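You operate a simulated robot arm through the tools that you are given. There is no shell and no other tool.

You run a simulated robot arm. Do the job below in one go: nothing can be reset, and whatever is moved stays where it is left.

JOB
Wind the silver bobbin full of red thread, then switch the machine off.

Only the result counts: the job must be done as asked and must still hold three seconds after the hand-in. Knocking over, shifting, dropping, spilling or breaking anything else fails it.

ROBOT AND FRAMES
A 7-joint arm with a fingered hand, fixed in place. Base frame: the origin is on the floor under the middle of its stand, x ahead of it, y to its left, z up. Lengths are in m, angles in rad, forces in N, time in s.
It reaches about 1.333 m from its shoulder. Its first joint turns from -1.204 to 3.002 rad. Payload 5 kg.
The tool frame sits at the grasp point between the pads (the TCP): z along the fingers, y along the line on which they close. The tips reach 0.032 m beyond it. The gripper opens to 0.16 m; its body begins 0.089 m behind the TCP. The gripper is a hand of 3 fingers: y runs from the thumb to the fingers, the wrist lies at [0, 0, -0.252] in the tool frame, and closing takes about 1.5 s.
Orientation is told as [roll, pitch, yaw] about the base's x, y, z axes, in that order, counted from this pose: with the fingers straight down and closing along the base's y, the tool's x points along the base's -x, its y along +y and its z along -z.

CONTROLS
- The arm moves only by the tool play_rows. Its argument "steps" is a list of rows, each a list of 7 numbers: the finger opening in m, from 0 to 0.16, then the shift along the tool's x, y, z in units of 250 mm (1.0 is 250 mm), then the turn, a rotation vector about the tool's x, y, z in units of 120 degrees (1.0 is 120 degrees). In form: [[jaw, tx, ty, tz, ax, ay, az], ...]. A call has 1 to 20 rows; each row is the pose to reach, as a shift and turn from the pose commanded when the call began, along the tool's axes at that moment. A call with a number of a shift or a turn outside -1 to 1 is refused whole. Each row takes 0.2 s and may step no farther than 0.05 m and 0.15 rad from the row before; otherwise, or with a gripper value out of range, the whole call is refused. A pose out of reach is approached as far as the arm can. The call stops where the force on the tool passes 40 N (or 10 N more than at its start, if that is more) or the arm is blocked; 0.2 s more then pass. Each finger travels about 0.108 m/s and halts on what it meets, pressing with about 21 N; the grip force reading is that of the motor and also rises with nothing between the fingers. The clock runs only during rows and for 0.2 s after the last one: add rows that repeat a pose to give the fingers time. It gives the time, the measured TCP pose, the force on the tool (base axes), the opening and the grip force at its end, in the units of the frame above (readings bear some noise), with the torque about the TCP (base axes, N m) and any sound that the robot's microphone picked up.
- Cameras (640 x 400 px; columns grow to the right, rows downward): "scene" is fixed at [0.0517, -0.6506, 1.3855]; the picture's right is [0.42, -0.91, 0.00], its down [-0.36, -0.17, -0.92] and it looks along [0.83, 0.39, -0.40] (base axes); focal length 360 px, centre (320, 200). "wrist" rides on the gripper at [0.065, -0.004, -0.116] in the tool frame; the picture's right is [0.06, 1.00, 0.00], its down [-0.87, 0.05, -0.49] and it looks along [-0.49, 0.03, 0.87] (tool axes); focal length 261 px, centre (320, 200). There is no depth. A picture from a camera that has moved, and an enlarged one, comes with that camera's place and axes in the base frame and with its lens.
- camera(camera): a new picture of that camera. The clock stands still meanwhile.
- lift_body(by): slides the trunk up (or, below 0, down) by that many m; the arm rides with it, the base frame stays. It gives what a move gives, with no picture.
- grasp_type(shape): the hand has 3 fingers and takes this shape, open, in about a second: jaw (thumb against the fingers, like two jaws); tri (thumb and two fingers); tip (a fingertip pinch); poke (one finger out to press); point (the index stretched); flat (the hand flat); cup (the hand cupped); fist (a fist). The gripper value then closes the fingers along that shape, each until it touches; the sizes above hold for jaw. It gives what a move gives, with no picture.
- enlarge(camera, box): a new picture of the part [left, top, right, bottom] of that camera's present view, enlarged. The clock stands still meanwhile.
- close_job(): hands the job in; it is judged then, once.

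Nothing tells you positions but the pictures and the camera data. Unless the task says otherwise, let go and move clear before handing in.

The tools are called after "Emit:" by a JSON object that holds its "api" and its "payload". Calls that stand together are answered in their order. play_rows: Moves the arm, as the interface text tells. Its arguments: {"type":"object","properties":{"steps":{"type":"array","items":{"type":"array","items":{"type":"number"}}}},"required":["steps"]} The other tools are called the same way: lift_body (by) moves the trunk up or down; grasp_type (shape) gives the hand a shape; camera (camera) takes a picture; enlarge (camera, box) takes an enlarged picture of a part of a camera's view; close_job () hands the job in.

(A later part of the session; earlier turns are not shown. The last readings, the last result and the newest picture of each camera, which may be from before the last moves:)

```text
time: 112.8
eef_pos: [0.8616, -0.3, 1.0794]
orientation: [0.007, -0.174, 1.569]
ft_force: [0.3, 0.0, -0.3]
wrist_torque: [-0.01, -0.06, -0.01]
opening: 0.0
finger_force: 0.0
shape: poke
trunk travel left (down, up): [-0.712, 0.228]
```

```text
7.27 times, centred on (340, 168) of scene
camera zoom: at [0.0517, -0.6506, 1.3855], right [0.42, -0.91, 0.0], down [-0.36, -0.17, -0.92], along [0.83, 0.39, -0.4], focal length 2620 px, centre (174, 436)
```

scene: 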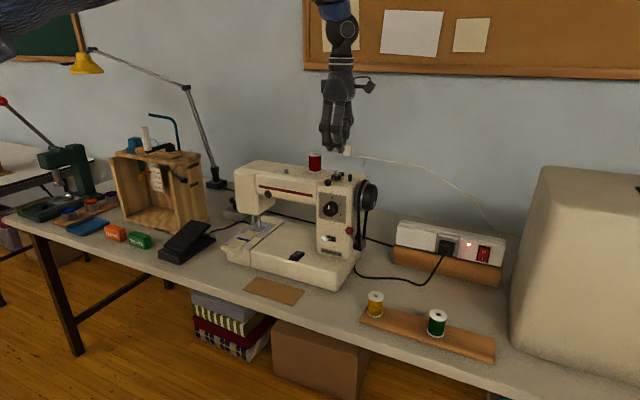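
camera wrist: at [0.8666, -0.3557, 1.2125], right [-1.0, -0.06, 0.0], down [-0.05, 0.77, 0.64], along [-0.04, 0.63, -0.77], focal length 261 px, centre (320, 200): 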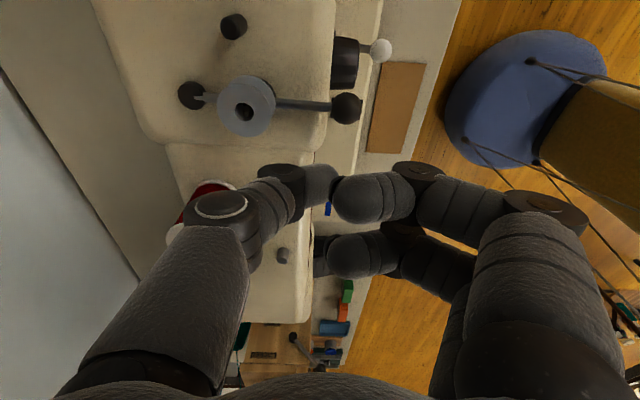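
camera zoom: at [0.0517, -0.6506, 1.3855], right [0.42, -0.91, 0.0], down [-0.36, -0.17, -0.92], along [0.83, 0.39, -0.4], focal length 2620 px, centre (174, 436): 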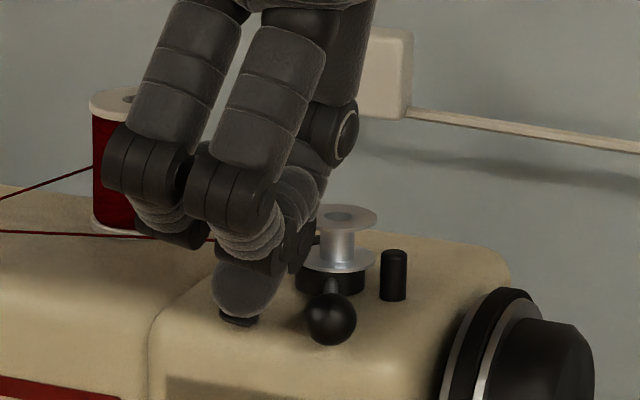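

The winder arm snapped over to the engaged side, and red thread now runs from the spool via the guide to the bobbin. I'll lift away and look at everything.

Emit:
{"api": "lift_body", "payload": {"by": 0.12}}

Emit:
{"api": "camera", "payload": {"camera": "scene"}}

Emit:
{"api": "enlarge", "payload": {"camera": "scene", "box": [230, 140, 390, 270]}}

Emit:
{"api": "enlarge", "payload": {"camera": "wrist", "box": [180, 40, 400, 220]}}

```text
time: 114.3
eef_pos: [0.8609, -0.2995, 1.2]
orientation: [0.008, -0.174, 1.569]
ft_force: [-1.5, 0.1, -0.2]
wrist_torque: [-0.02, -0.01, 0.01]
opening: 0.0002
finger_force: 0.1
shape: poke
trunk travel left (down, up): [-0.832, 0.108]
```

```text
taken
```

scene: 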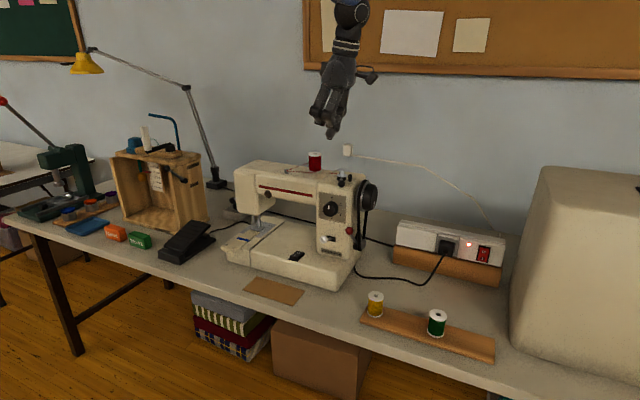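

```text
3.08 times, centred on (310, 205) of scene
camera zoom: at [0.0517, -0.6506, 1.3855], right [0.42, -0.91, 0.0], down [-0.36, -0.17, -0.92], along [0.83, 0.39, -0.4], focal length 1109 px, centre (351, 185)
```

zoom: 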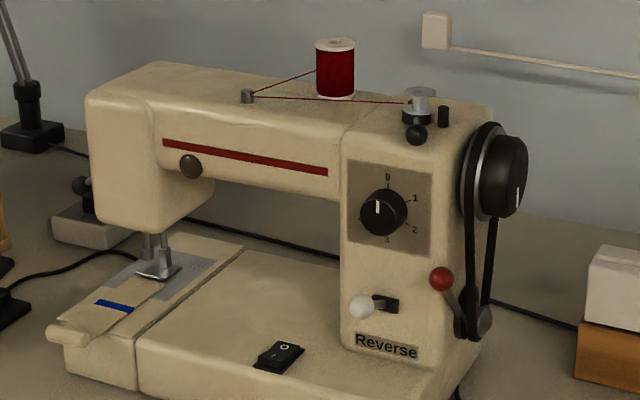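

```text
2.22 times, centred on (290, 130) of wrist
camera zoom: at [0.8663, -0.3856, 1.3018], right [-1.0, -0.06, 0.0], down [-0.05, 0.77, 0.64], along [-0.04, 0.63, -0.77], focal length 579 px, centre (387, 356)
```

zoom: 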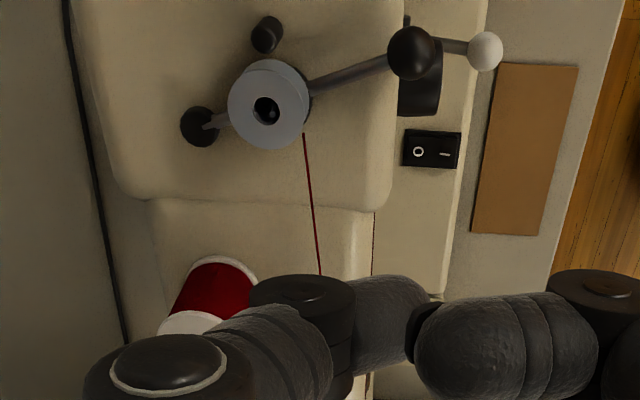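

The winder is engaged and threaded. Before powering on, I want to inspect the red-ball lever near the belt (a likely clutch for the needle drive), since cloth lies under the foot. I'll move the hand in front of the pillar's right side to look.

Emit:
{"api": "play_rows", "payload": {"steps": [[0.16, 0.027, 0.047, 0.002, 0.0055, 0.0055, 0.0623], [0.16, 0.055, 0.093, 0.004, 0.0109, 0.0109, 0.1246], [0.16, 0.082, 0.14, 0.006, 0.0164, 0.0164, 0.187], [0.16, 0.11, 0.187, 0.008, 0.0218, 0.0218, 0.2493], [0.16, 0.137, 0.233, 0.01, 0.0273, 0.0273, 0.3116], [0.16, 0.165, 0.28, 0.012, 0.0328, 0.0328, 0.3739], [0.16, 0.192, 0.327, 0.013, 0.0382, 0.0382, 0.4362], [0.16, 0.219, 0.373, 0.015, 0.0437, 0.0437, 0.4985], [0.16, 0.247, 0.42, 0.017, 0.0491, 0.0491, 0.5609], [0.16, 0.274, 0.467, 0.019, 0.0546, 0.0546, 0.6232], [0.16, 0.302, 0.513, 0.021, 0.06, 0.06, 0.6855], [0.16, 0.329, 0.56, 0.023, 0.0655, 0.0655, 0.7478]]}}

Emit:
{"api": "play_rows", "payload": {"steps": [[0.16, 0, -0.02, 0.08, 0, -0.06, 0], [0.16, 0, -0.04, 0.16, 0, -0.12, 0], [0.16, 0, -0.06, 0.24, 0, -0.18, 0], [0.16, -0.02, -0.08, 0.32, 0, -0.24, 0], [0.16, -0.04, -0.09, 0.4, 0, -0.3, 0], [0.16, -0.06, -0.1, 0.48, 0, -0.36, 0], [0.16, -0.08, -0.1, 0.56, 0, -0.417, 0]]}}

Emit:
{"api": "camera", "payload": {"camera": "wrist"}}

Emit:
{"api": "camera", "payload": {"camera": "scene"}}

```text
time: 116.9
eef_pos: [0.7211, -0.38, 1.182]
orientation: [0.0, 0.003, -0.003]
ft_force: [0.3, -0.2, -0.1]
wrist_torque: [-0.01, 0.01, 0.0]
opening: 0.0004
finger_force: 0.0
shape: poke
trunk travel left (down, up): [-0.832, 0.108]
```

```text
time: 118.5
eef_pos: [0.7414, -0.4051, 1.0408]
orientation: [0.002, -0.87, -0.003]
ft_force: [0.1, 0.2, 0.0]
wrist_torque: [-0.01, -0.01, 0.02]
opening: 0.0002
finger_force: 0.1
shape: poke
trunk travel left (down, up): [-0.832, 0.108]
```

```text
taken
camera wrist: at [0.6105, -0.4103, 1.0656], right [-0.04, 1.0, -0.05], down [0.19, 0.05, 0.98], along [0.98, 0.03, -0.19], focal length 261 px, centre (320, 200)
```

wrist: 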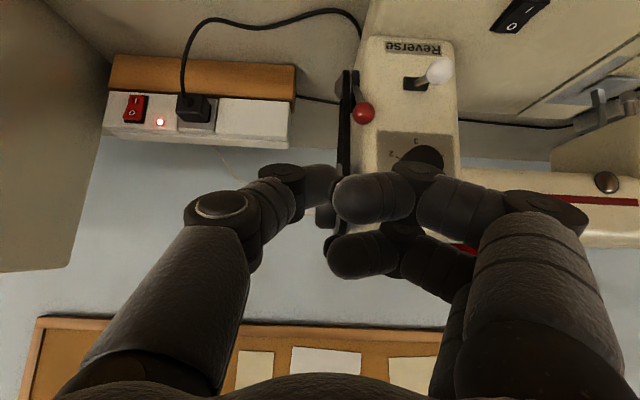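

```text
taken
```

scene: 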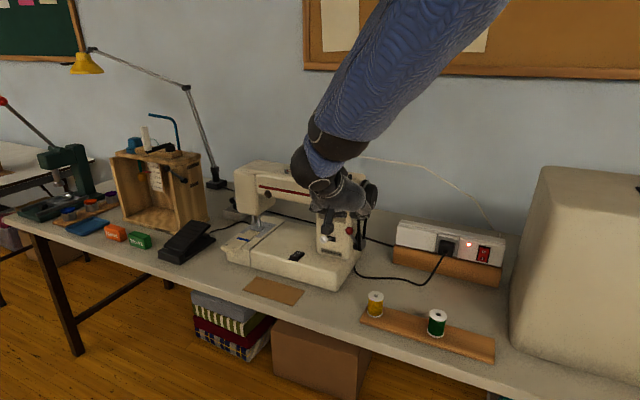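

Emit:
{"api": "enlarge", "payload": {"camera": "wrist", "box": [320, 30, 470, 170]}}

Emit:
{"api": "enlarge", "payload": {"camera": "wrist", "box": [325, 60, 385, 130]}}

Emit:
{"api": "enlarge", "payload": {"camera": "wrist", "box": [560, 80, 640, 150]}}

```text
2.86 times, centred on (395, 100) of wrist
camera zoom: at [0.6105, -0.4103, 1.0656], right [-0.04, 1.0, -0.05], down [0.19, 0.05, 0.98], along [0.98, 0.03, -0.19], focal length 745 px, centre (106, 486)
```

zoom: 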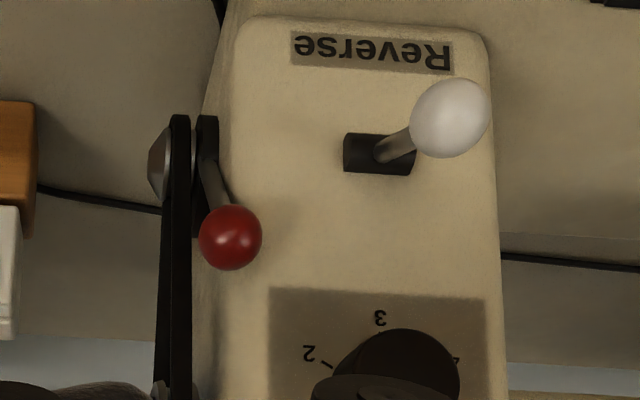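

```text
5.71 times, centred on (355, 95) of wrist
camera zoom: at [0.6105, -0.4103, 1.0656], right [-0.04, 1.0, -0.05], down [0.19, 0.05, 0.98], along [0.98, 0.03, -0.19], focal length 1489 px, centre (120, 800)
```

zoom: 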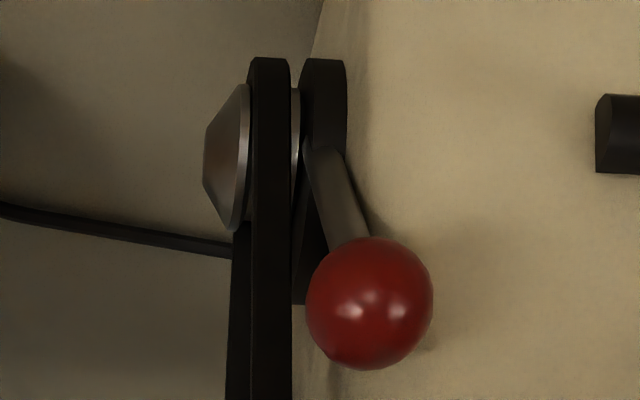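

```text
5.71 times, centred on (600, 115) of wrist
camera zoom: at [0.6105, -0.4103, 1.0656], right [-0.04, 1.0, -0.05], down [0.19, 0.05, 0.98], along [0.98, 0.03, -0.19], focal length 1489 px, centre (-1280, 686)
```

zoom: 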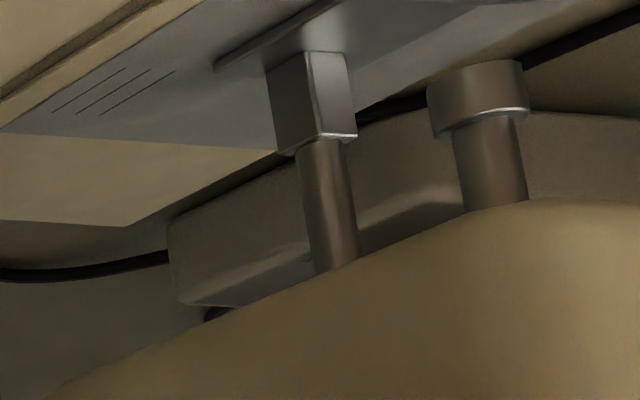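

The red lever pivots at the motor-pulley axis (about (0.909, 0.860) in x–z) with its ball in front of the pillar edge, leaning forward. I'll rotate the hand about its pointing axis so the thumb is on top and stays clear of the white Reverse lever, then nudge the red ball gently.

Emit:
{"api": "play_rows", "payload": {"steps": [[0.16, 0.006, 0, -0.008, 0.0109, -0.0109, -0.0618], [0.16, 0.013, 0, -0.015, 0.0218, -0.0218, -0.1236], [0.16, 0.019, 0, -0.023, 0.0327, -0.0327, -0.1854], [0.16, 0.026, 0, -0.031, 0.0436, -0.0436, -0.2472], [0.16, 0.032, 0, -0.038, 0.0545, -0.0545, -0.309], [0.16, 0.039, 0, -0.046, 0.0654, -0.0654, -0.3708], [0.16, 0.045, 0, -0.054, 0.0763, -0.0763, -0.4326], [0.16, 0.051, 0, -0.061, 0.0872, -0.0872, -0.4944], [0.16, 0.058, 0, -0.069, 0.0981, -0.0981, -0.5562], [0.16, 0.064, 0, -0.077, 0.109, -0.109, -0.618], [0.16, 0.071, 0, -0.084, 0.1199, -0.1199, -0.6798], [0.16, 0.077, 0, -0.092, 0.1308, -0.1308, -0.7416]]}}

Emit:
{"api": "camera", "payload": {"camera": "wrist"}}

Emit:
{"api": "camera", "payload": {"camera": "scene"}}

```text
time: 121.1
eef_pos: [0.7001, -0.4106, 1.0806]
orientation: [-1.218, 0.001, 1.571]
ft_force: [0.9, 0.2, -0.1]
wrist_torque: [-0.02, 0.02, -0.02]
opening: 0.0
finger_force: 0.2
shape: poke
out of reach, approached as far as the arm can: row 10, 11, 12
trunk travel left (down, up): [-0.832, 0.108]
```

```text
taken
camera wrist: at [0.5942, -0.476, 1.1247], right [-0.35, -0.06, -0.94], down [-0.48, 0.87, 0.12], along [0.81, 0.49, -0.33], focal length 261 px, centre (320, 200)
```

wrist: 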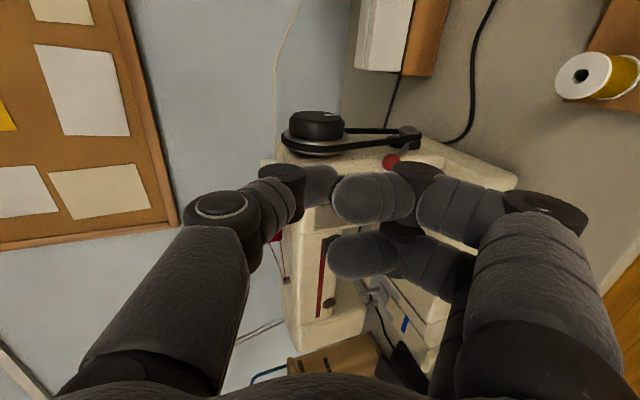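

```text
taken
```

scene: 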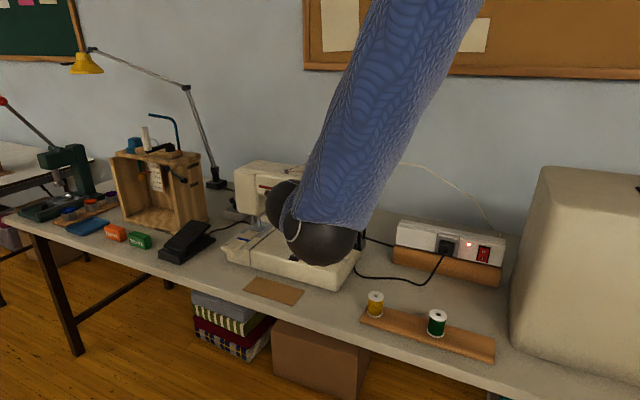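

The hand now points forward with the thumb on top. I'll bring the thumb tip to just above the red ball and check from both cameras.

Emit:
{"api": "play_rows", "payload": {"steps": [[0.16, -0.05, 0.026, 0.123, 0, 0, 0], [0.16, -0.1, 0.052, 0.246, 0, 0, 0], [0.16, -0.15, 0.0774, 0.369, 0, 0, 0], [0.16, -0.15, 0.0774, 0.369, 0, 0, 0]]}}

Emit:
{"api": "camera", "payload": {"camera": "wrist"}}

Emit:
{"api": "enlarge", "payload": {"camera": "scene", "box": [290, 180, 390, 260]}}

```text
time: 122.1
eef_pos: [0.7723, -0.3935, 1.063]
orientation: [-1.216, 0.002, 1.572]
ft_force: [0.2, 0.7, 0.0]
wrist_torque: [-0.01, 0.01, -0.05]
opening: 0.0
finger_force: 0.0
shape: poke
out of reach, approached as far as the arm can: row 1, 2, 3, 4
trunk travel left (down, up): [-0.832, 0.108]
```

```text
taken
camera wrist: at [0.6665, -0.4603, 1.1081], right [-0.35, -0.06, -0.94], down [-0.48, 0.87, 0.12], along [0.81, 0.49, -0.33], focal length 261 px, centre (320, 200)
```

wrist: 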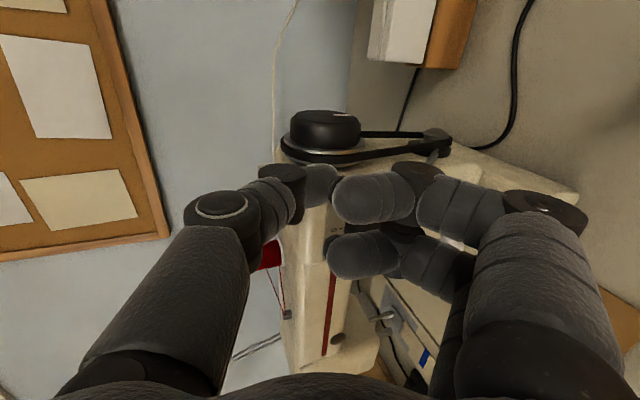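

```text
5.00 times, centred on (340, 220) of scene
camera zoom: at [0.0517, -0.6506, 1.3855], right [0.42, -0.91, 0.0], down [-0.36, -0.17, -0.92], along [0.83, 0.39, -0.4], focal length 1801 px, centre (220, 100)
```

zoom: 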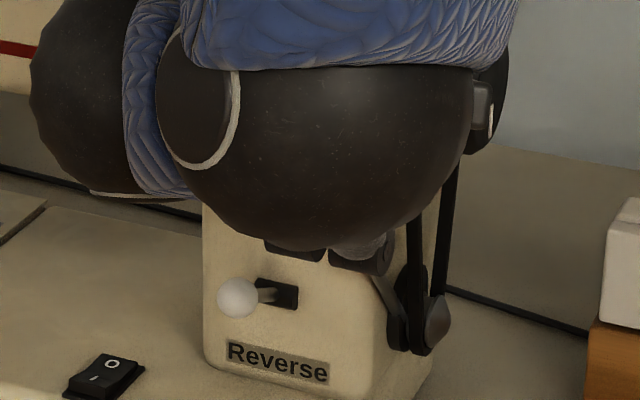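

The arm is at its lower limit; I'll lower with the trunk, then move forward.

Emit:
{"api": "lift_body", "payload": {"by": -0.08}}

Emit:
{"api": "play_rows", "payload": {"steps": [[0.16, -0.03, -0.02, 0.06, 0, 0, 0], [0.16, -0.06, -0.04, 0.12, 0, 0, 0], [0.16, -0.08, -0.04, 0.15, 0, 0, 0], [0.16, -0.08, -0.04, 0.15, 0, 0, 0]]}}

Emit:
{"api": "camera", "payload": {"camera": "wrist"}}

Emit:
{"api": "enlarge", "payload": {"camera": "scene", "box": [290, 180, 390, 260]}}

```text
time: 123.3
eef_pos: [0.771, -0.3955, 0.9842]
orientation: [-1.217, 0.002, 1.569]
ft_force: [-0.3, 0.5, -0.4]
wrist_torque: [0.01, -0.01, -0.01]
opening: 0.0001
finger_force: 0.0
shape: poke
trunk travel left (down, up): [-0.752, 0.188]
```

```text
time: 124.3
eef_pos: [0.8106, -0.3775, 0.9807]
orientation: [-1.217, -0.002, 1.568]
ft_force: [-0.1, 0.1, 0.4]
wrist_torque: [0.0, 0.03, 0.01]
opening: 0.0
finger_force: 0.0
shape: poke
trunk travel left (down, up): [-0.752, 0.188]
```

```text
taken
camera wrist: at [0.7041, -0.4431, 1.0244], right [-0.35, -0.06, -0.94], down [-0.48, 0.87, 0.12], along [0.81, 0.49, -0.33], focal length 261 px, centre (320, 200)
```

wrist: 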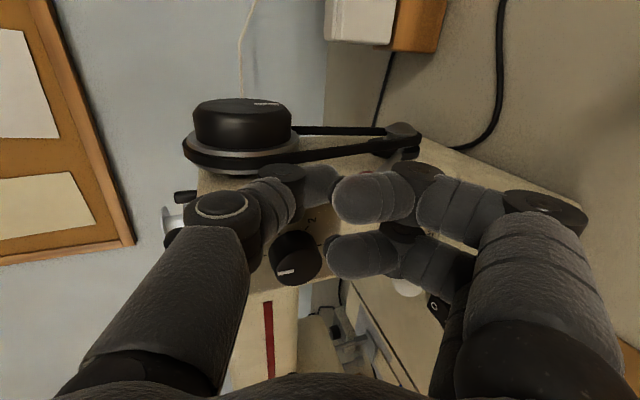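

```text
5.00 times, centred on (340, 220) of scene
camera zoom: at [0.0517, -0.6506, 1.3855], right [0.42, -0.91, 0.0], down [-0.36, -0.17, -0.92], along [0.83, 0.39, -0.4], focal length 1801 px, centre (220, 100)
```

zoom: 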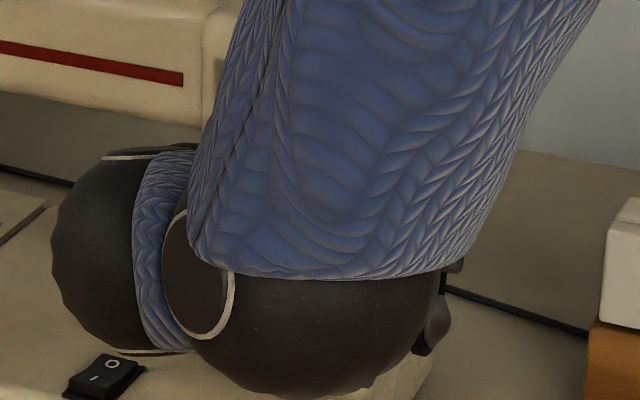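

Emit:
{"api": "enlarge", "payload": {"camera": "wrist", "box": [280, 100, 460, 240]}}

```text
2.86 times, centred on (370, 170) of wrist
camera zoom: at [0.7041, -0.4431, 1.0244], right [-0.35, -0.06, -0.94], down [-0.48, 0.87, 0.12], along [0.81, 0.49, -0.33], focal length 745 px, centre (177, 286)
```

zoom: 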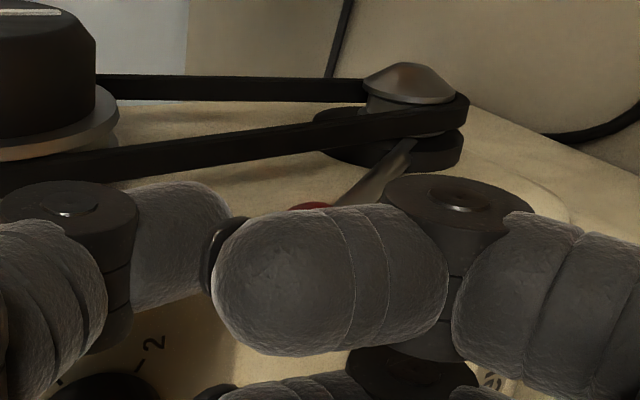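

I can see the red ball just behind the curled finger, about a centimetre below the thumb tip. I'll press down/forward gently along the lever's arc.

Emit:
{"api": "play_rows", "payload": {"steps": [[0.16, 0, 0.0068, 0.0281, 0, 0, 0], [0.16, 0, 0.032, 0.0288, 0, 0, 0], [0.16, 0, 0.0601, 0.0221, 0, 0, 0], [0.16, 0, 0.0881, 0.0153, 0, 0, 0]]}}

Emit:
{"api": "enlarge", "payload": {"camera": "wrist", "box": [280, 100, 460, 240]}}

```text
time: 125.3
eef_pos: [0.8088, -0.3781, 0.9673]
orientation: [-1.212, 0.0, 1.572]
ft_force: [0.0, 0.4, 0.7]
wrist_torque: [-0.02, 0.0, -0.01]
opening: 0.0
finger_force: 0.1
shape: poke
out of reach, approached as far as the arm can: row 3, 4
trunk travel left (down, up): [-0.752, 0.188]
```

```text
2.86 times, centred on (370, 170) of wrist
camera zoom: at [0.7031, -0.4442, 1.0124], right [-0.35, -0.06, -0.93], down [-0.48, 0.87, 0.12], along [0.8, 0.49, -0.34], focal length 745 px, centre (177, 286)
```

zoom: 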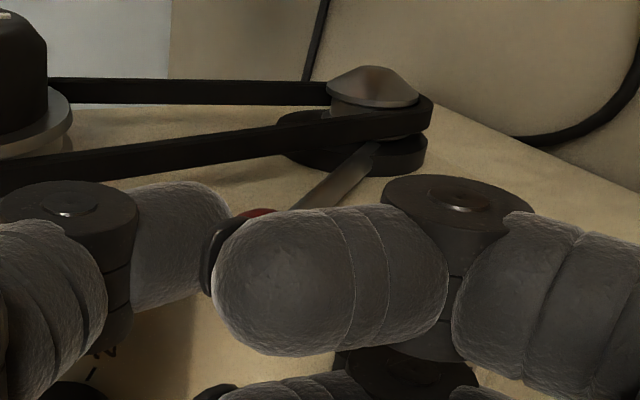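

The thumb is touching the ball's front side at a poor angle. I'll lift slightly, move further over the ball's top, then press down with the trunk.

Emit:
{"api": "play_rows", "payload": {"steps": [[0.16, -0.01, -0.06, 0.0, 0, 0, 0], [0.16, -0.032, -0.072, 0.0333, 0, 0, 0], [0.16, -0.032, -0.072, 0.0333, 0, 0, 0]]}}

Emit:
{"api": "enlarge", "payload": {"camera": "wrist", "box": [280, 100, 460, 240]}}

Emit:
{"api": "lift_body", "payload": {"by": -0.01}}

Emit:
{"api": "enlarge", "payload": {"camera": "wrist", "box": [280, 100, 460, 240]}}

```text
time: 126.1
eef_pos: [0.8196, -0.3713, 0.9815]
orientation: [-1.215, 0.0, 1.571]
ft_force: [-0.3, 0.4, -0.7]
wrist_torque: [0.01, 0.01, 0.02]
opening: 0.0
finger_force: 0.2
shape: poke
trunk travel left (down, up): [-0.752, 0.188]
```

```text
2.86 times, centred on (370, 170) of wrist
camera zoom: at [0.7147, -0.4379, 1.0259], right [-0.35, -0.06, -0.94], down [-0.48, 0.87, 0.12], along [0.81, 0.49, -0.33], focal length 745 px, centre (177, 286)
```

zoom: 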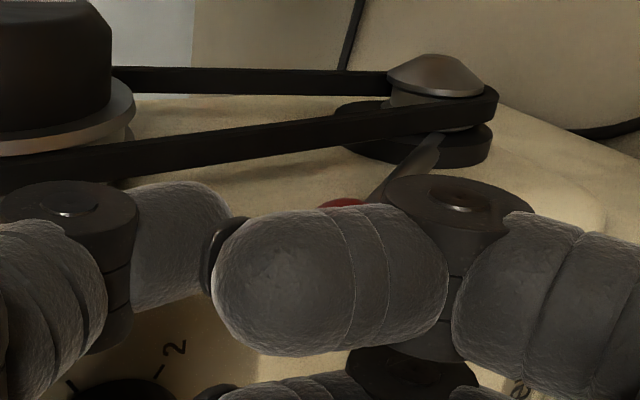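

```text
time: 126.7
eef_pos: [0.8219, -0.3719, 0.9724]
orientation: [-1.217, 0.0, 1.57]
ft_force: [0.1, -0.8, 0.1]
wrist_torque: [-0.01, 0.0, 0.02]
opening: 0.0
finger_force: 0.0
shape: poke
trunk travel left (down, up): [-0.742, 0.198]
```

```text
2.86 times, centred on (370, 170) of wrist
camera zoom: at [0.7151, -0.4374, 1.0159], right [-0.35, -0.06, -0.94], down [-0.48, 0.87, 0.12], along [0.81, 0.49, -0.33], focal length 745 px, centre (177, 286)
```

zoom: 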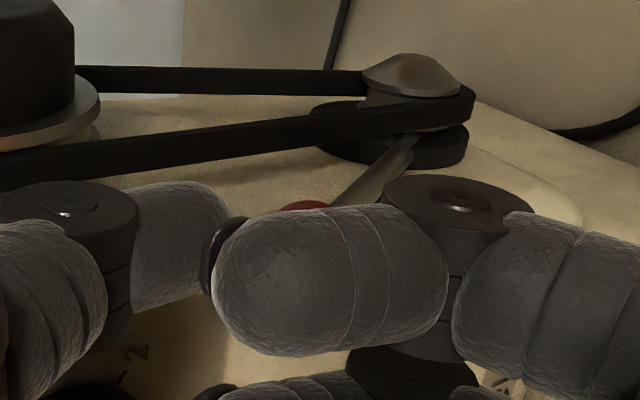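

Emit:
{"api": "lift_body", "payload": {"by": -0.006}}

Emit:
{"api": "lift_body", "payload": {"by": -0.005}}

Emit:
{"api": "enlarge", "payload": {"camera": "wrist", "box": [280, 100, 460, 240]}}

```text
time: 127.2
eef_pos: [0.8213, -0.3711, 0.9662]
orientation: [-1.217, -0.001, 1.57]
ft_force: [-1.0, 0.2, -0.3]
wrist_torque: [0.01, 0.01, 0.0]
opening: 0.0003
finger_force: 0.1
shape: poke
trunk travel left (down, up): [-0.736, 0.204]
```

```text
time: 127.7
eef_pos: [0.8222, -0.3722, 0.9609]
orientation: [-1.214, -0.002, 1.571]
ft_force: [0.8, 0.1, 0.9]
wrist_torque: [0.03, 0.02, 0.02]
opening: 0.0
finger_force: 0.1
shape: poke
trunk travel left (down, up): [-0.73, 0.209]
```

```text
2.86 times, centred on (370, 170) of wrist
camera zoom: at [0.7151, -0.4373, 1.005], right [-0.35, -0.06, -0.94], down [-0.48, 0.87, 0.12], along [0.81, 0.49, -0.33], focal length 745 px, centre (177, 286)
```

zoom: 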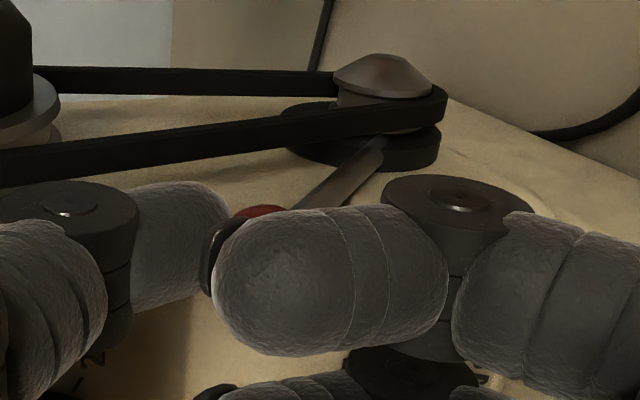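

Emit:
{"api": "lift_body", "payload": {"by": -0.006}}

Emit:
{"api": "lift_body", "payload": {"by": -0.006}}

Emit:
{"api": "enlarge", "payload": {"camera": "wrist", "box": [280, 100, 460, 240]}}

```text
time: 128.3
eef_pos: [0.8213, -0.3724, 0.9566]
orientation: [-1.217, 0.0, 1.568]
ft_force: [-7.1, -1.8, 11.3]
wrist_torque: [0.01, -0.12, 0.0]
opening: 0.0001
finger_force: 0.0
shape: poke
trunk travel left (down, up): [-0.724, 0.215]
```

```text
time: 128.8
eef_pos: [0.8224, -0.3715, 0.9463]
orientation: [-1.216, -0.001, 1.572]
ft_force: [0.1, -1.7, 2.3]
wrist_torque: [-0.02, -0.06, -0.02]
opening: 0.0001
finger_force: 0.0
shape: poke
trunk travel left (down, up): [-0.718, 0.221]
```

```text
2.86 times, centred on (370, 170) of wrist
camera zoom: at [0.7167, -0.4375, 0.991], right [-0.35, -0.06, -0.94], down [-0.48, 0.87, 0.12], along [0.81, 0.49, -0.33], focal length 745 px, centre (177, 286)
```

zoom: 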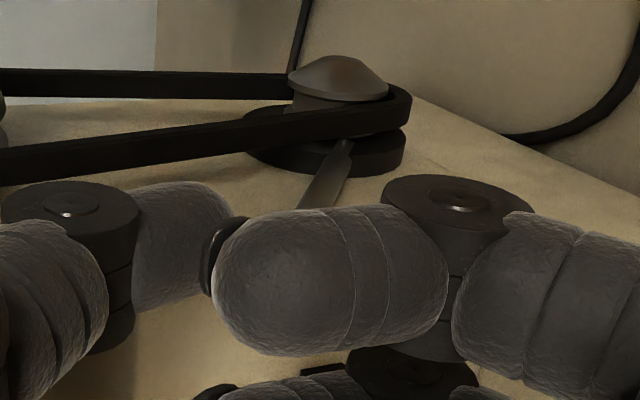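

The lever moved (force peaked at ~13 N then dropped). I'll back off upward and forward of it to see its new position.

Emit:
{"api": "lift_body", "payload": {"by": 0.04}}

Emit:
{"api": "play_rows", "payload": {"steps": [[0.16, 0.02, -0.03, -0.15, 0, 0, 0], [0.16, 0.04, -0.06, -0.3, 0, 0, 0], [0.16, 0.06, -0.09, -0.45, 0, 0, 0]]}}

Emit:
{"api": "camera", "payload": {"camera": "wrist"}}

Emit:
{"api": "enlarge", "payload": {"camera": "wrist", "box": [330, 100, 470, 200]}}

```text
time: 129.7
eef_pos: [0.8216, -0.3717, 0.9881]
orientation: [-1.214, 0.0, 1.571]
ft_force: [0.3, 0.3, -0.5]
wrist_torque: [-0.02, 0.01, -0.01]
opening: 0.0
finger_force: 0.1
shape: poke
trunk travel left (down, up): [-0.759, 0.181]
```

```text
time: 130.5
eef_pos: [0.723, -0.3872, 1.0505]
orientation: [-1.218, -0.001, 1.571]
ft_force: [0.0, -0.3, -1.5]
wrist_torque: [0.02, 0.04, 0.04]
opening: 0.0001
finger_force: 0.1
shape: poke
trunk travel left (down, up): [-0.759, 0.181]
```

```text
taken
camera wrist: at [0.6167, -0.4532, 1.0937], right [-0.34, -0.06, -0.94], down [-0.48, 0.87, 0.12], along [0.81, 0.49, -0.33], focal length 261 px, centre (320, 200)
```

wrist: 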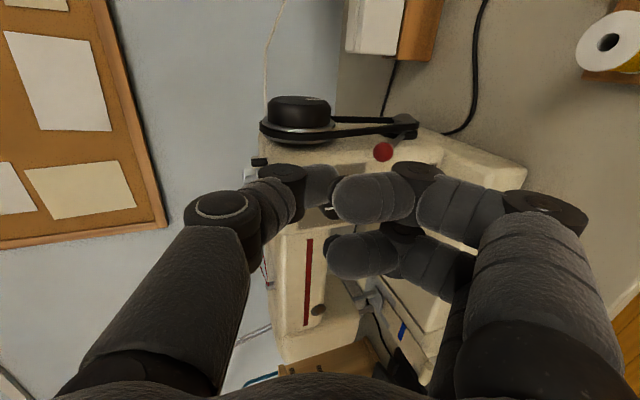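

```text
4.00 times, centred on (400, 150) of wrist
camera zoom: at [0.6167, -0.4532, 1.0937], right [-0.34, -0.06, -0.94], down [-0.48, 0.87, 0.12], along [0.81, 0.49, -0.33], focal length 1043 px, centre (0, 400)
```

zoom: 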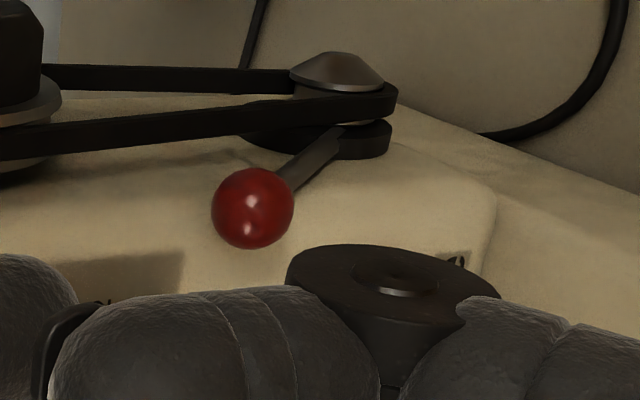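

The ball sprang back to its original spot, so it needs to be pushed further over its detent. I'll lower the trunk for more arm travel, go back above the ball and press further along the arc.

Emit:
{"api": "lift_body", "payload": {"by": -0.07}}

Emit:
{"api": "play_rows", "payload": {"steps": [[0.16, -0.015, -0.05, 0.09, 0, 0, 0], [0.16, -0.03, -0.1, 0.18, 0, 0, 0], [0.16, -0.045, -0.14, 0.27, 0, 0, 0], [0.16, -0.06, -0.1535, 0.3656, 0, 0, 0], [0.16, -0.06, -0.1535, 0.3656, 0, 0, 0]]}}

Emit:
{"api": "enlarge", "payload": {"camera": "wrist", "box": [280, 100, 460, 240]}}

```text
time: 131.6
eef_pos: [0.7248, -0.386, 0.9782]
orientation: [-1.216, 0.0, 1.571]
ft_force: [-0.1, -0.4, 0.2]
wrist_torque: [0.03, 0.01, -0.04]
opening: 0.0002
finger_force: 0.1
shape: poke
trunk travel left (down, up): [-0.688, 0.251]
```

```text
time: 132.8
eef_pos: [0.8252, -0.3716, 0.9837]
orientation: [-1.215, -0.003, 1.57]
ft_force: [0.3, 1.3, 0.4]
wrist_torque: [0.02, -0.02, 0.0]
opening: 0.0001
finger_force: 0.0
shape: poke
trunk travel left (down, up): [-0.688, 0.251]
```

```text
2.86 times, centred on (370, 170) of wrist
camera zoom: at [0.7179, -0.4372, 1.0277], right [-0.35, -0.06, -0.94], down [-0.48, 0.87, 0.12], along [0.81, 0.49, -0.33], focal length 745 px, centre (177, 286)
```

zoom: 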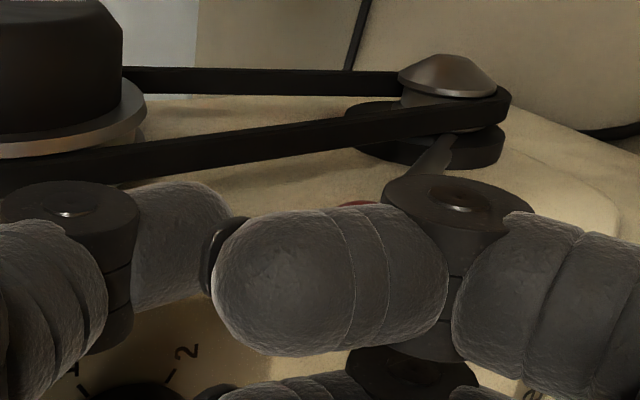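

Now press along the arc.

Emit:
{"api": "play_rows", "payload": {"steps": [[0.16, 0, 0.0451, 0.0166, 0, 0, 0], [0.16, 0, 0.0826, 0.0304, 0, 0, 0], [0.16, 0, 0.1168, 0.0301, 0, 0, 0], [0.16, 0, 0.1524, 0.0262, 0, 0, 0], [0.16, 0, 0.1893, 0.0184, 0, 0, 0], [0.16, 0, 0.23, 0.012, 0, 0, 0]]}}

Emit:
{"api": "enlarge", "payload": {"camera": "wrist", "box": [280, 100, 460, 240]}}

```text
time: 134.2
eef_pos: [0.8071, -0.3711, 0.9268]
orientation: [-1.214, 0.0, 1.572]
ft_force: [-0.4, 0.4, 0.1]
wrist_torque: [0.02, -0.01, -0.07]
opening: 0.0
finger_force: 0.0
shape: poke
trunk travel left (down, up): [-0.688, 0.251]
```

```text
2.86 times, centred on (370, 170) of wrist
camera zoom: at [0.7009, -0.4361, 0.9711], right [-0.35, -0.06, -0.94], down [-0.48, 0.87, 0.12], along [0.81, 0.49, -0.33], focal length 745 px, centre (177, 286)
```

zoom: 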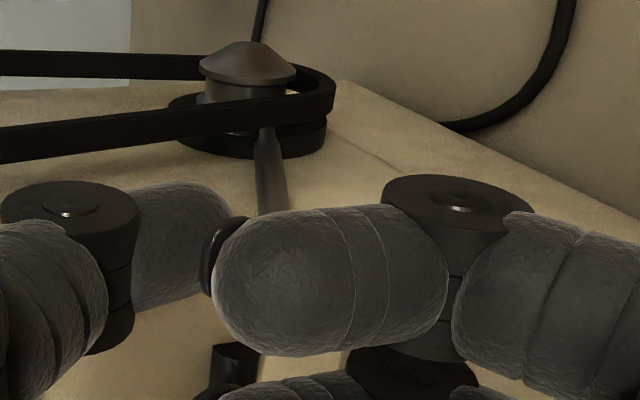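

The lever now appears swung forward to about horizontal with no force on the thumb. I'll back off upward and look.

Emit:
{"api": "lift_body", "payload": {"by": 0.06}}

Emit:
{"api": "play_rows", "payload": {"steps": [[0.16, 0.02, -0.03, -0.15, 0, 0, 0], [0.16, 0.04, -0.06, -0.3, 0, 0, 0], [0.16, 0.06, -0.09, -0.42, 0, 0, 0]]}}

Emit:
{"api": "camera", "payload": {"camera": "wrist"}}

Emit:
{"api": "enlarge", "payload": {"camera": "wrist", "box": [330, 90, 470, 200]}}

```text
time: 135.2
eef_pos: [0.8068, -0.3699, 0.9879]
orientation: [-1.219, -0.001, 1.57]
ft_force: [0.2, 0.0, 0.0]
wrist_torque: [0.03, -0.01, 0.04]
opening: 0.0001
finger_force: 0.0
shape: poke
trunk travel left (down, up): [-0.748, 0.191]
```

```text
time: 135.9
eef_pos: [0.714, -0.385, 1.046]
orientation: [-1.217, 0.001, 1.572]
ft_force: [-0.6, -0.5, 1.0]
wrist_torque: [-0.01, 0.02, 0.03]
opening: 0.0
finger_force: 0.1
shape: poke
trunk travel left (down, up): [-0.748, 0.191]
```

```text
taken
camera wrist: at [0.6084, -0.4518, 1.0902], right [-0.35, -0.06, -0.94], down [-0.48, 0.87, 0.12], along [0.81, 0.49, -0.33], focal length 261 px, centre (320, 200)
```

wrist: 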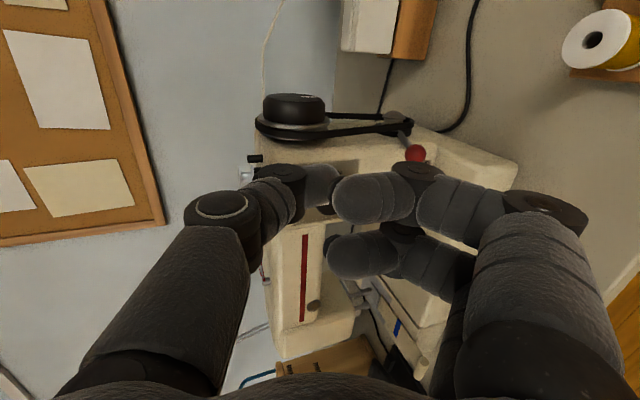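

```text
3.64 times, centred on (400, 145) of wrist
camera zoom: at [0.6084, -0.4518, 1.0902], right [-0.35, -0.06, -0.94], down [-0.48, 0.87, 0.12], along [0.81, 0.49, -0.33], focal length 948 px, centre (29, 400)
```

zoom: 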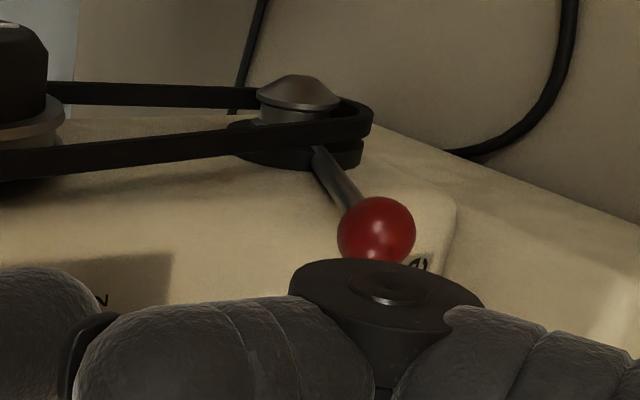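

The red lever has flipped to its other stable position. Next, the power switch: I'll reorient the hand (yaw 0, fingers tilted 45° forward-down) and move in front of the switch.

Emit:
{"api": "play_rows", "payload": {"steps": [[0.16, -0.047, 0.007, -0.005, -0.0126, 0.0126, 0.0567], [0.16, -0.095, 0.014, -0.01, -0.0251, 0.0251, 0.1134], [0.16, -0.142, 0.021, -0.016, -0.0377, 0.0377, 0.1701], [0.16, -0.19, 0.029, -0.021, -0.0503, 0.0503, 0.2268], [0.16, -0.237, 0.036, -0.026, -0.0628, 0.0628, 0.2835], [0.16, -0.285, 0.043, -0.031, -0.0754, 0.0754, 0.3402], [0.16, -0.332, 0.05, -0.037, -0.088, 0.088, 0.3969], [0.16, -0.38, 0.057, -0.042, -0.1006, 0.1006, 0.4536], [0.16, -0.427, 0.064, -0.047, -0.1131, 0.1131, 0.5103], [0.16, -0.475, 0.072, -0.052, -0.1257, 0.1257, 0.567], [0.16, -0.522, 0.079, -0.058, -0.1383, 0.1383, 0.6237], [0.16, -0.57, 0.086, -0.063, -0.1508, 0.1508, 0.6804], [0.16, -0.617, 0.093, -0.068, -0.1634, 0.1634, 0.7371]]}}

Emit:
{"api": "camera", "payload": {"camera": "wrist"}}

Emit:
{"api": "camera", "payload": {"camera": "scene"}}

```text
time: 138.8
eef_pos: [0.6922, -0.2301, 1.0292]
orientation: [0.003, -0.778, -0.004]
ft_force: [0.2, 0.7, 1.0]
wrist_torque: [-0.02, 0.01, -0.02]
opening: 0.0
finger_force: 0.1
shape: poke
trunk travel left (down, up): [-0.748, 0.191]
```

```text
taken
camera wrist: at [0.565, -0.2358, 1.0658], right [-0.04, 1.0, -0.04], down [0.27, 0.05, 0.96], along [0.96, 0.03, -0.28], focal length 261 px, centre (320, 200)
```

wrist: 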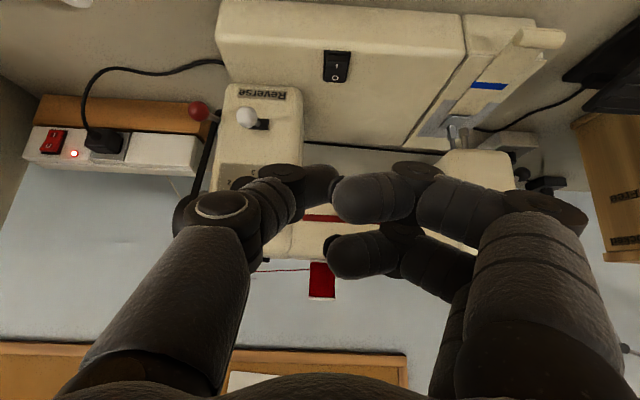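

```text
taken
```

scene: 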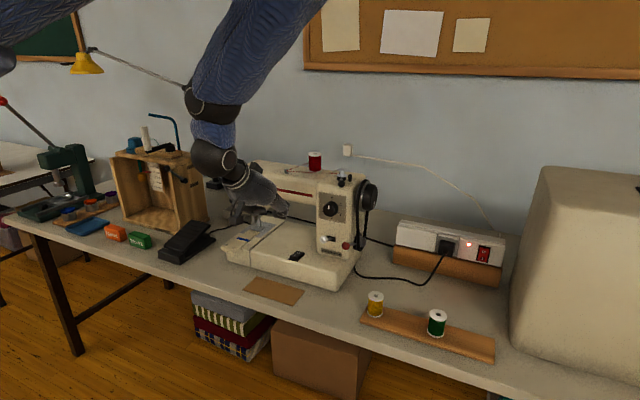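

Emit:
{"api": "enlarge", "payload": {"camera": "scene", "box": [280, 140, 400, 270]}}

Emit:
{"api": "enlarge", "payload": {"camera": "scene", "box": [335, 220, 385, 260]}}

Emit:
{"api": "enlarge", "payload": {"camera": "scene", "box": [225, 205, 295, 255]}}

Emit:
{"api": "enlarge", "payload": {"camera": "wrist", "box": [300, 30, 380, 100]}}

```text
3.08 times, centred on (340, 205) of scene
camera zoom: at [0.0517, -0.6506, 1.3855], right [0.42, -0.91, 0.0], down [-0.36, -0.17, -0.92], along [0.83, 0.39, -0.4], focal length 1109 px, centre (258, 185)
```

zoom: 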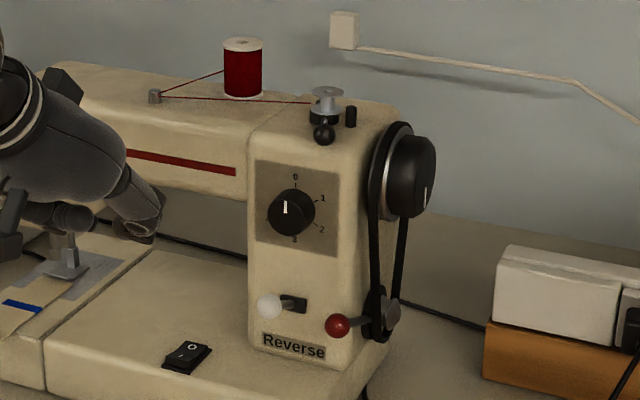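

```text
10.00 times, centred on (360, 240) of scene
camera zoom: at [0.0517, -0.6506, 1.3855], right [0.42, -0.91, 0.0], down [-0.36, -0.17, -0.92], along [0.83, 0.39, -0.4], focal length 3603 px, centre (-80, -200)
```

zoom: 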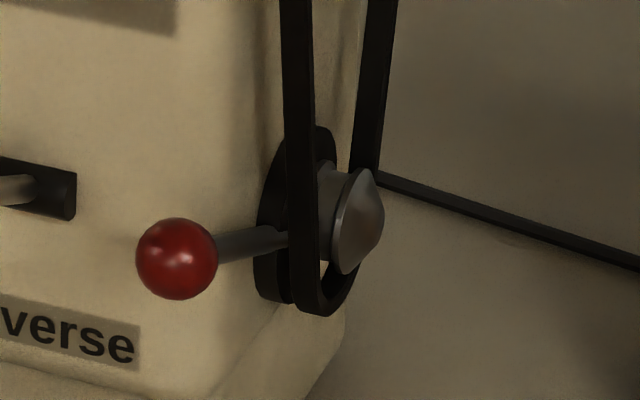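

```text
8.00 times, centred on (260, 230) of scene
camera zoom: at [0.0517, -0.6506, 1.3855], right [0.42, -0.91, 0.0], down [-0.36, -0.17, -0.92], along [0.83, 0.39, -0.4], focal length 2882 px, centre (800, -40)
```

zoom: 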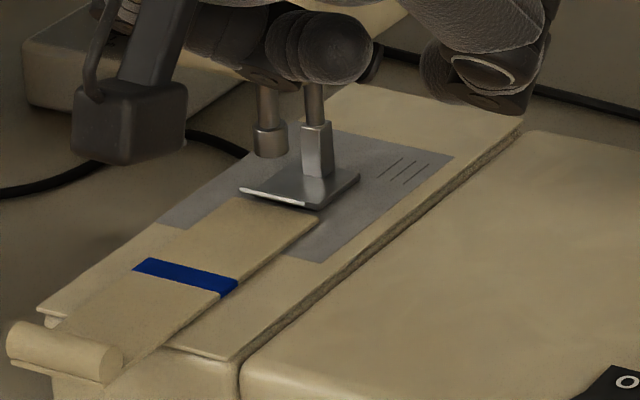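

```text
5.71 times, centred on (340, 65) of wrist
camera zoom: at [0.565, -0.2358, 1.0658], right [-0.04, 1.0, -0.04], down [0.27, 0.05, 0.96], along [0.96, 0.03, -0.28], focal length 1489 px, centre (206, 971)
```

zoom: 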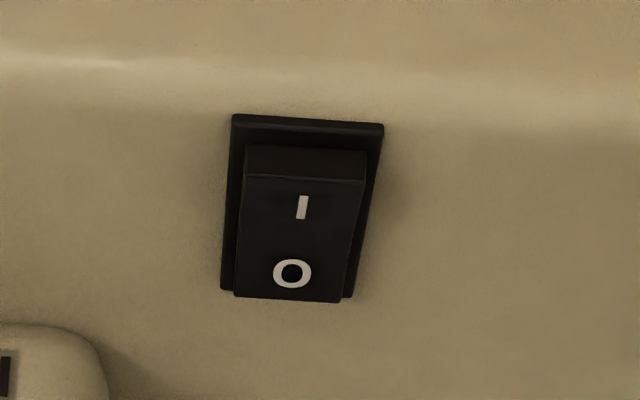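

Everything is as expected: lever flipped, switch still off ("I" raised). I'll bring the thumb tip over the "I" end of the rocker.

Emit:
{"api": "play_rows", "payload": {"steps": [[0.16, 0.029, 0.0016, 0.153, 0, 0, 0], [0.16, 0.058, 0.0032, 0.306, 0, 0, 0], [0.16, 0.086, 0.0048, 0.458, 0, 0, 0], [0.16, 0.115, 0.0064, 0.611, 0, 0, 0], [0.16, 0.115, 0.0064, 0.611, 0, 0, 0]]}}

Emit:
{"api": "camera", "payload": {"camera": "wrist"}}

Emit:
{"api": "enlarge", "payload": {"camera": "wrist", "box": [280, 100, 420, 220]}}

Emit:
{"api": "enlarge", "payload": {"camera": "scene", "box": [250, 200, 340, 280]}}

```text
time: 139.9
eef_pos: [0.7744, -0.2432, 0.9175]
orientation: [0.0, -0.778, -0.003]
ft_force: [0.0, -0.6, -0.3]
wrist_torque: [-0.02, -0.01, 0.03]
opening: 0.0
finger_force: 0.0
shape: poke
out of reach, approached as far as the arm can: row 4, 5
trunk travel left (down, up): [-0.748, 0.191]
```

```text
taken
camera wrist: at [0.6481, -0.2481, 0.9547], right [-0.04, 1.0, -0.04], down [0.27, 0.05, 0.96], along [0.96, 0.03, -0.28], focal length 261 px, centre (320, 200)
```

wrist: 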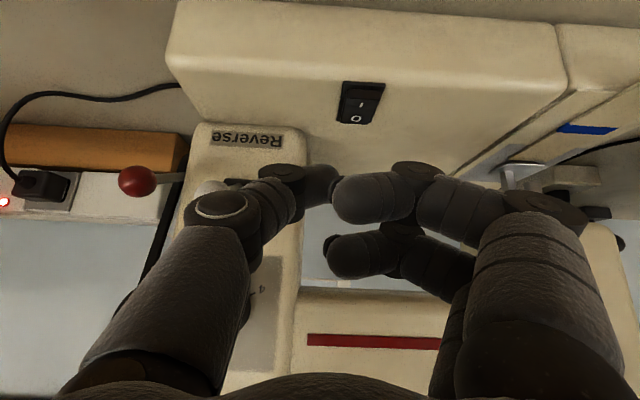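

```text
3.33 times, centred on (350, 160) of wrist
camera zoom: at [0.6481, -0.2481, 0.9547], right [-0.04, 1.0, -0.04], down [0.27, 0.05, 0.96], along [0.96, 0.03, -0.28], focal length 869 px, centre (220, 333)
```

zoom: 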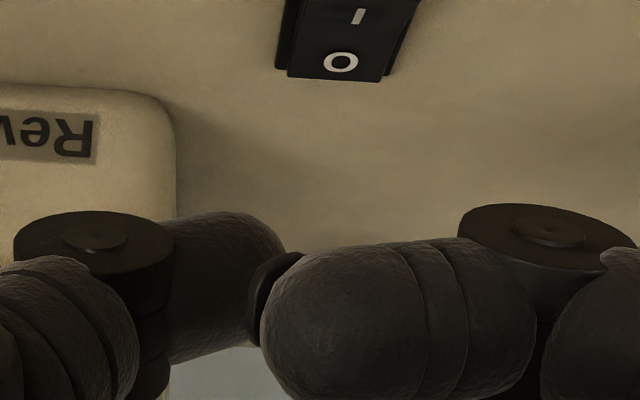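

```text
5.00 times, centred on (295, 240) of scene
camera zoom: at [0.0517, -0.6506, 1.3855], right [0.42, -0.91, 0.0], down [-0.36, -0.17, -0.92], along [0.83, 0.39, -0.4], focal length 1801 px, centre (445, 0)
```

zoom: 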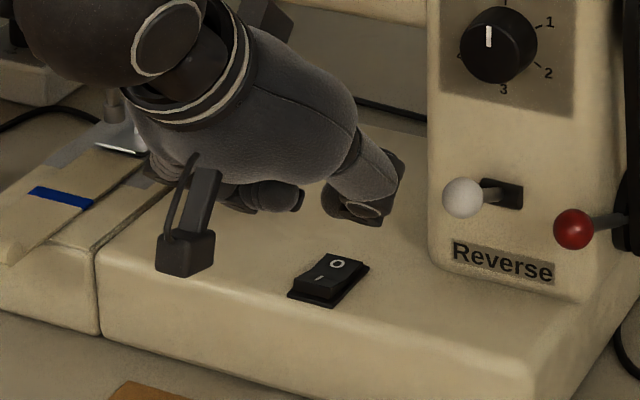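

The arm is at its lower-left limit at this trunk height; I'll raise the arm, then lower the trunk to compensate.

Emit:
{"api": "play_rows", "payload": {"steps": [[0.16, -0.08, 0.0, -0.07, 0, 0, 0], [0.16, -0.16, 0.03, -0.14, 0, 0, 0], [0.16, -0.239, 0.058, -0.214, 0, 0, 0], [0.16, -0.239, 0.058, -0.214, 0, 0, 0]]}}

Emit:
{"api": "lift_body", "payload": {"by": -0.1}}

Emit:
{"api": "enlarge", "payload": {"camera": "wrist", "box": [280, 100, 420, 220]}}

Emit:
{"api": "enlarge", "payload": {"camera": "scene", "box": [250, 200, 340, 280]}}

```text
time: 140.9
eef_pos: [0.7799, -0.2288, 0.9983]
orientation: [0.002, -0.778, -0.004]
ft_force: [0.6, 0.0, 0.5]
wrist_torque: [0.01, -0.02, -0.02]
opening: 0.0002
finger_force: 0.0
shape: poke
trunk travel left (down, up): [-0.748, 0.191]
```

```text
time: 142.3
eef_pos: [0.7799, -0.2288, 0.8999]
orientation: [0.003, -0.78, -0.002]
ft_force: [1.1, -0.7, 0.3]
wrist_torque: [0.01, 0.01, 0.0]
opening: 0.0001
finger_force: 0.1
shape: poke
trunk travel left (down, up): [-0.649, 0.291]
```

```text
3.33 times, centred on (350, 160) of wrist
camera zoom: at [0.6534, -0.2336, 0.9355], right [-0.04, 1.0, -0.04], down [0.27, 0.05, 0.96], along [0.96, 0.03, -0.27], focal length 869 px, centre (220, 333)
```

zoom: 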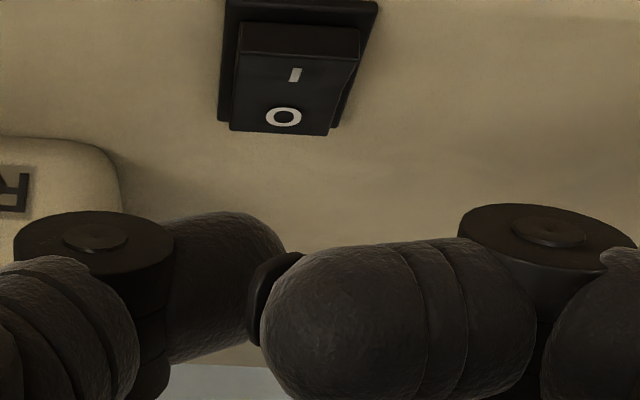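

```text
5.00 times, centred on (295, 240) of scene
camera zoom: at [0.0517, -0.6506, 1.3855], right [0.42, -0.91, 0.0], down [-0.36, -0.17, -0.92], along [0.83, 0.39, -0.4], focal length 1801 px, centre (445, 0)
```

zoom: 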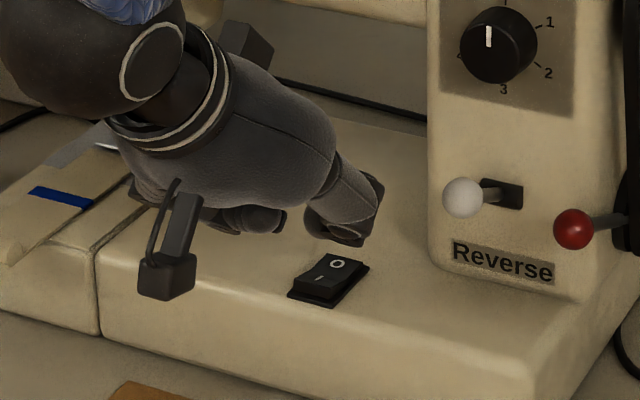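

Aligned in y within ~5 mm. I'll shift slightly and press down in small trunk steps onto the "I" side.

Emit:
{"api": "play_rows", "payload": {"steps": [[0.16, 0.0085, 0.016, -0.0084, 0, 0, 0], [0.16, 0.0085, 0.016, -0.0084, 0, 0, 0]]}}

Emit:
{"api": "lift_body", "payload": {"by": -0.02}}

Emit:
{"api": "enlarge", "payload": {"camera": "scene", "box": [270, 220, 330, 270]}}

Emit:
{"api": "enlarge", "payload": {"camera": "wrist", "box": [280, 100, 420, 220]}}

```text
time: 142.9
eef_pos: [0.7781, -0.2244, 0.8982]
orientation: [0.002, -0.78, -0.003]
ft_force: [0.3, 0.0, 0.0]
wrist_torque: [-0.02, 0.03, 0.0]
opening: 0.0
finger_force: 0.0
shape: poke
trunk travel left (down, up): [-0.649, 0.291]
```

```text
time: 143.6
eef_pos: [0.7773, -0.2242, 0.8801]
orientation: [0.002, -0.781, -0.002]
ft_force: [0.7, -0.3, 0.5]
wrist_torque: [0.01, -0.02, -0.01]
opening: 0.0001
finger_force: 0.0
shape: poke
trunk travel left (down, up): [-0.629, 0.311]
```

```text
8.00 times, centred on (300, 245) of scene
camera zoom: at [0.0517, -0.6506, 1.3855], right [0.42, -0.91, 0.0], down [-0.36, -0.17, -0.92], along [0.83, 0.39, -0.4], focal length 2882 px, centre (480, -160)
```

zoom: 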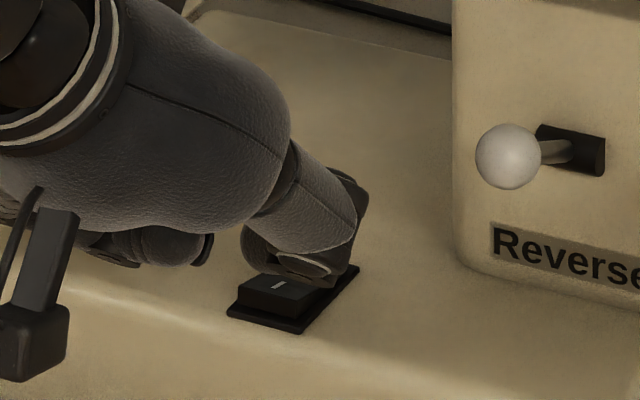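

```text
3.33 times, centred on (350, 160) of wrist
camera zoom: at [0.6504, -0.2294, 0.9159], right [-0.04, 1.0, -0.04], down [0.27, 0.05, 0.96], along [0.96, 0.03, -0.27], focal length 869 px, centre (220, 333)
```

zoom: 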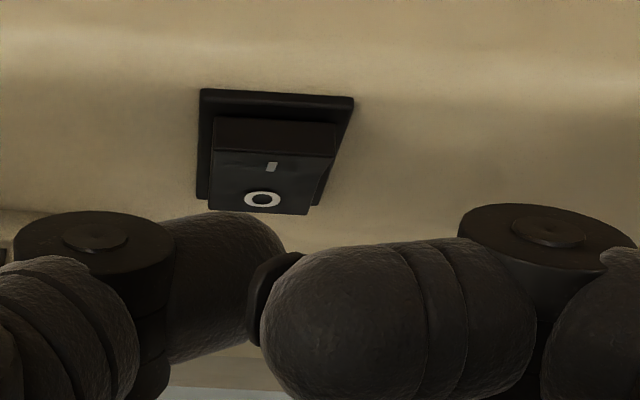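

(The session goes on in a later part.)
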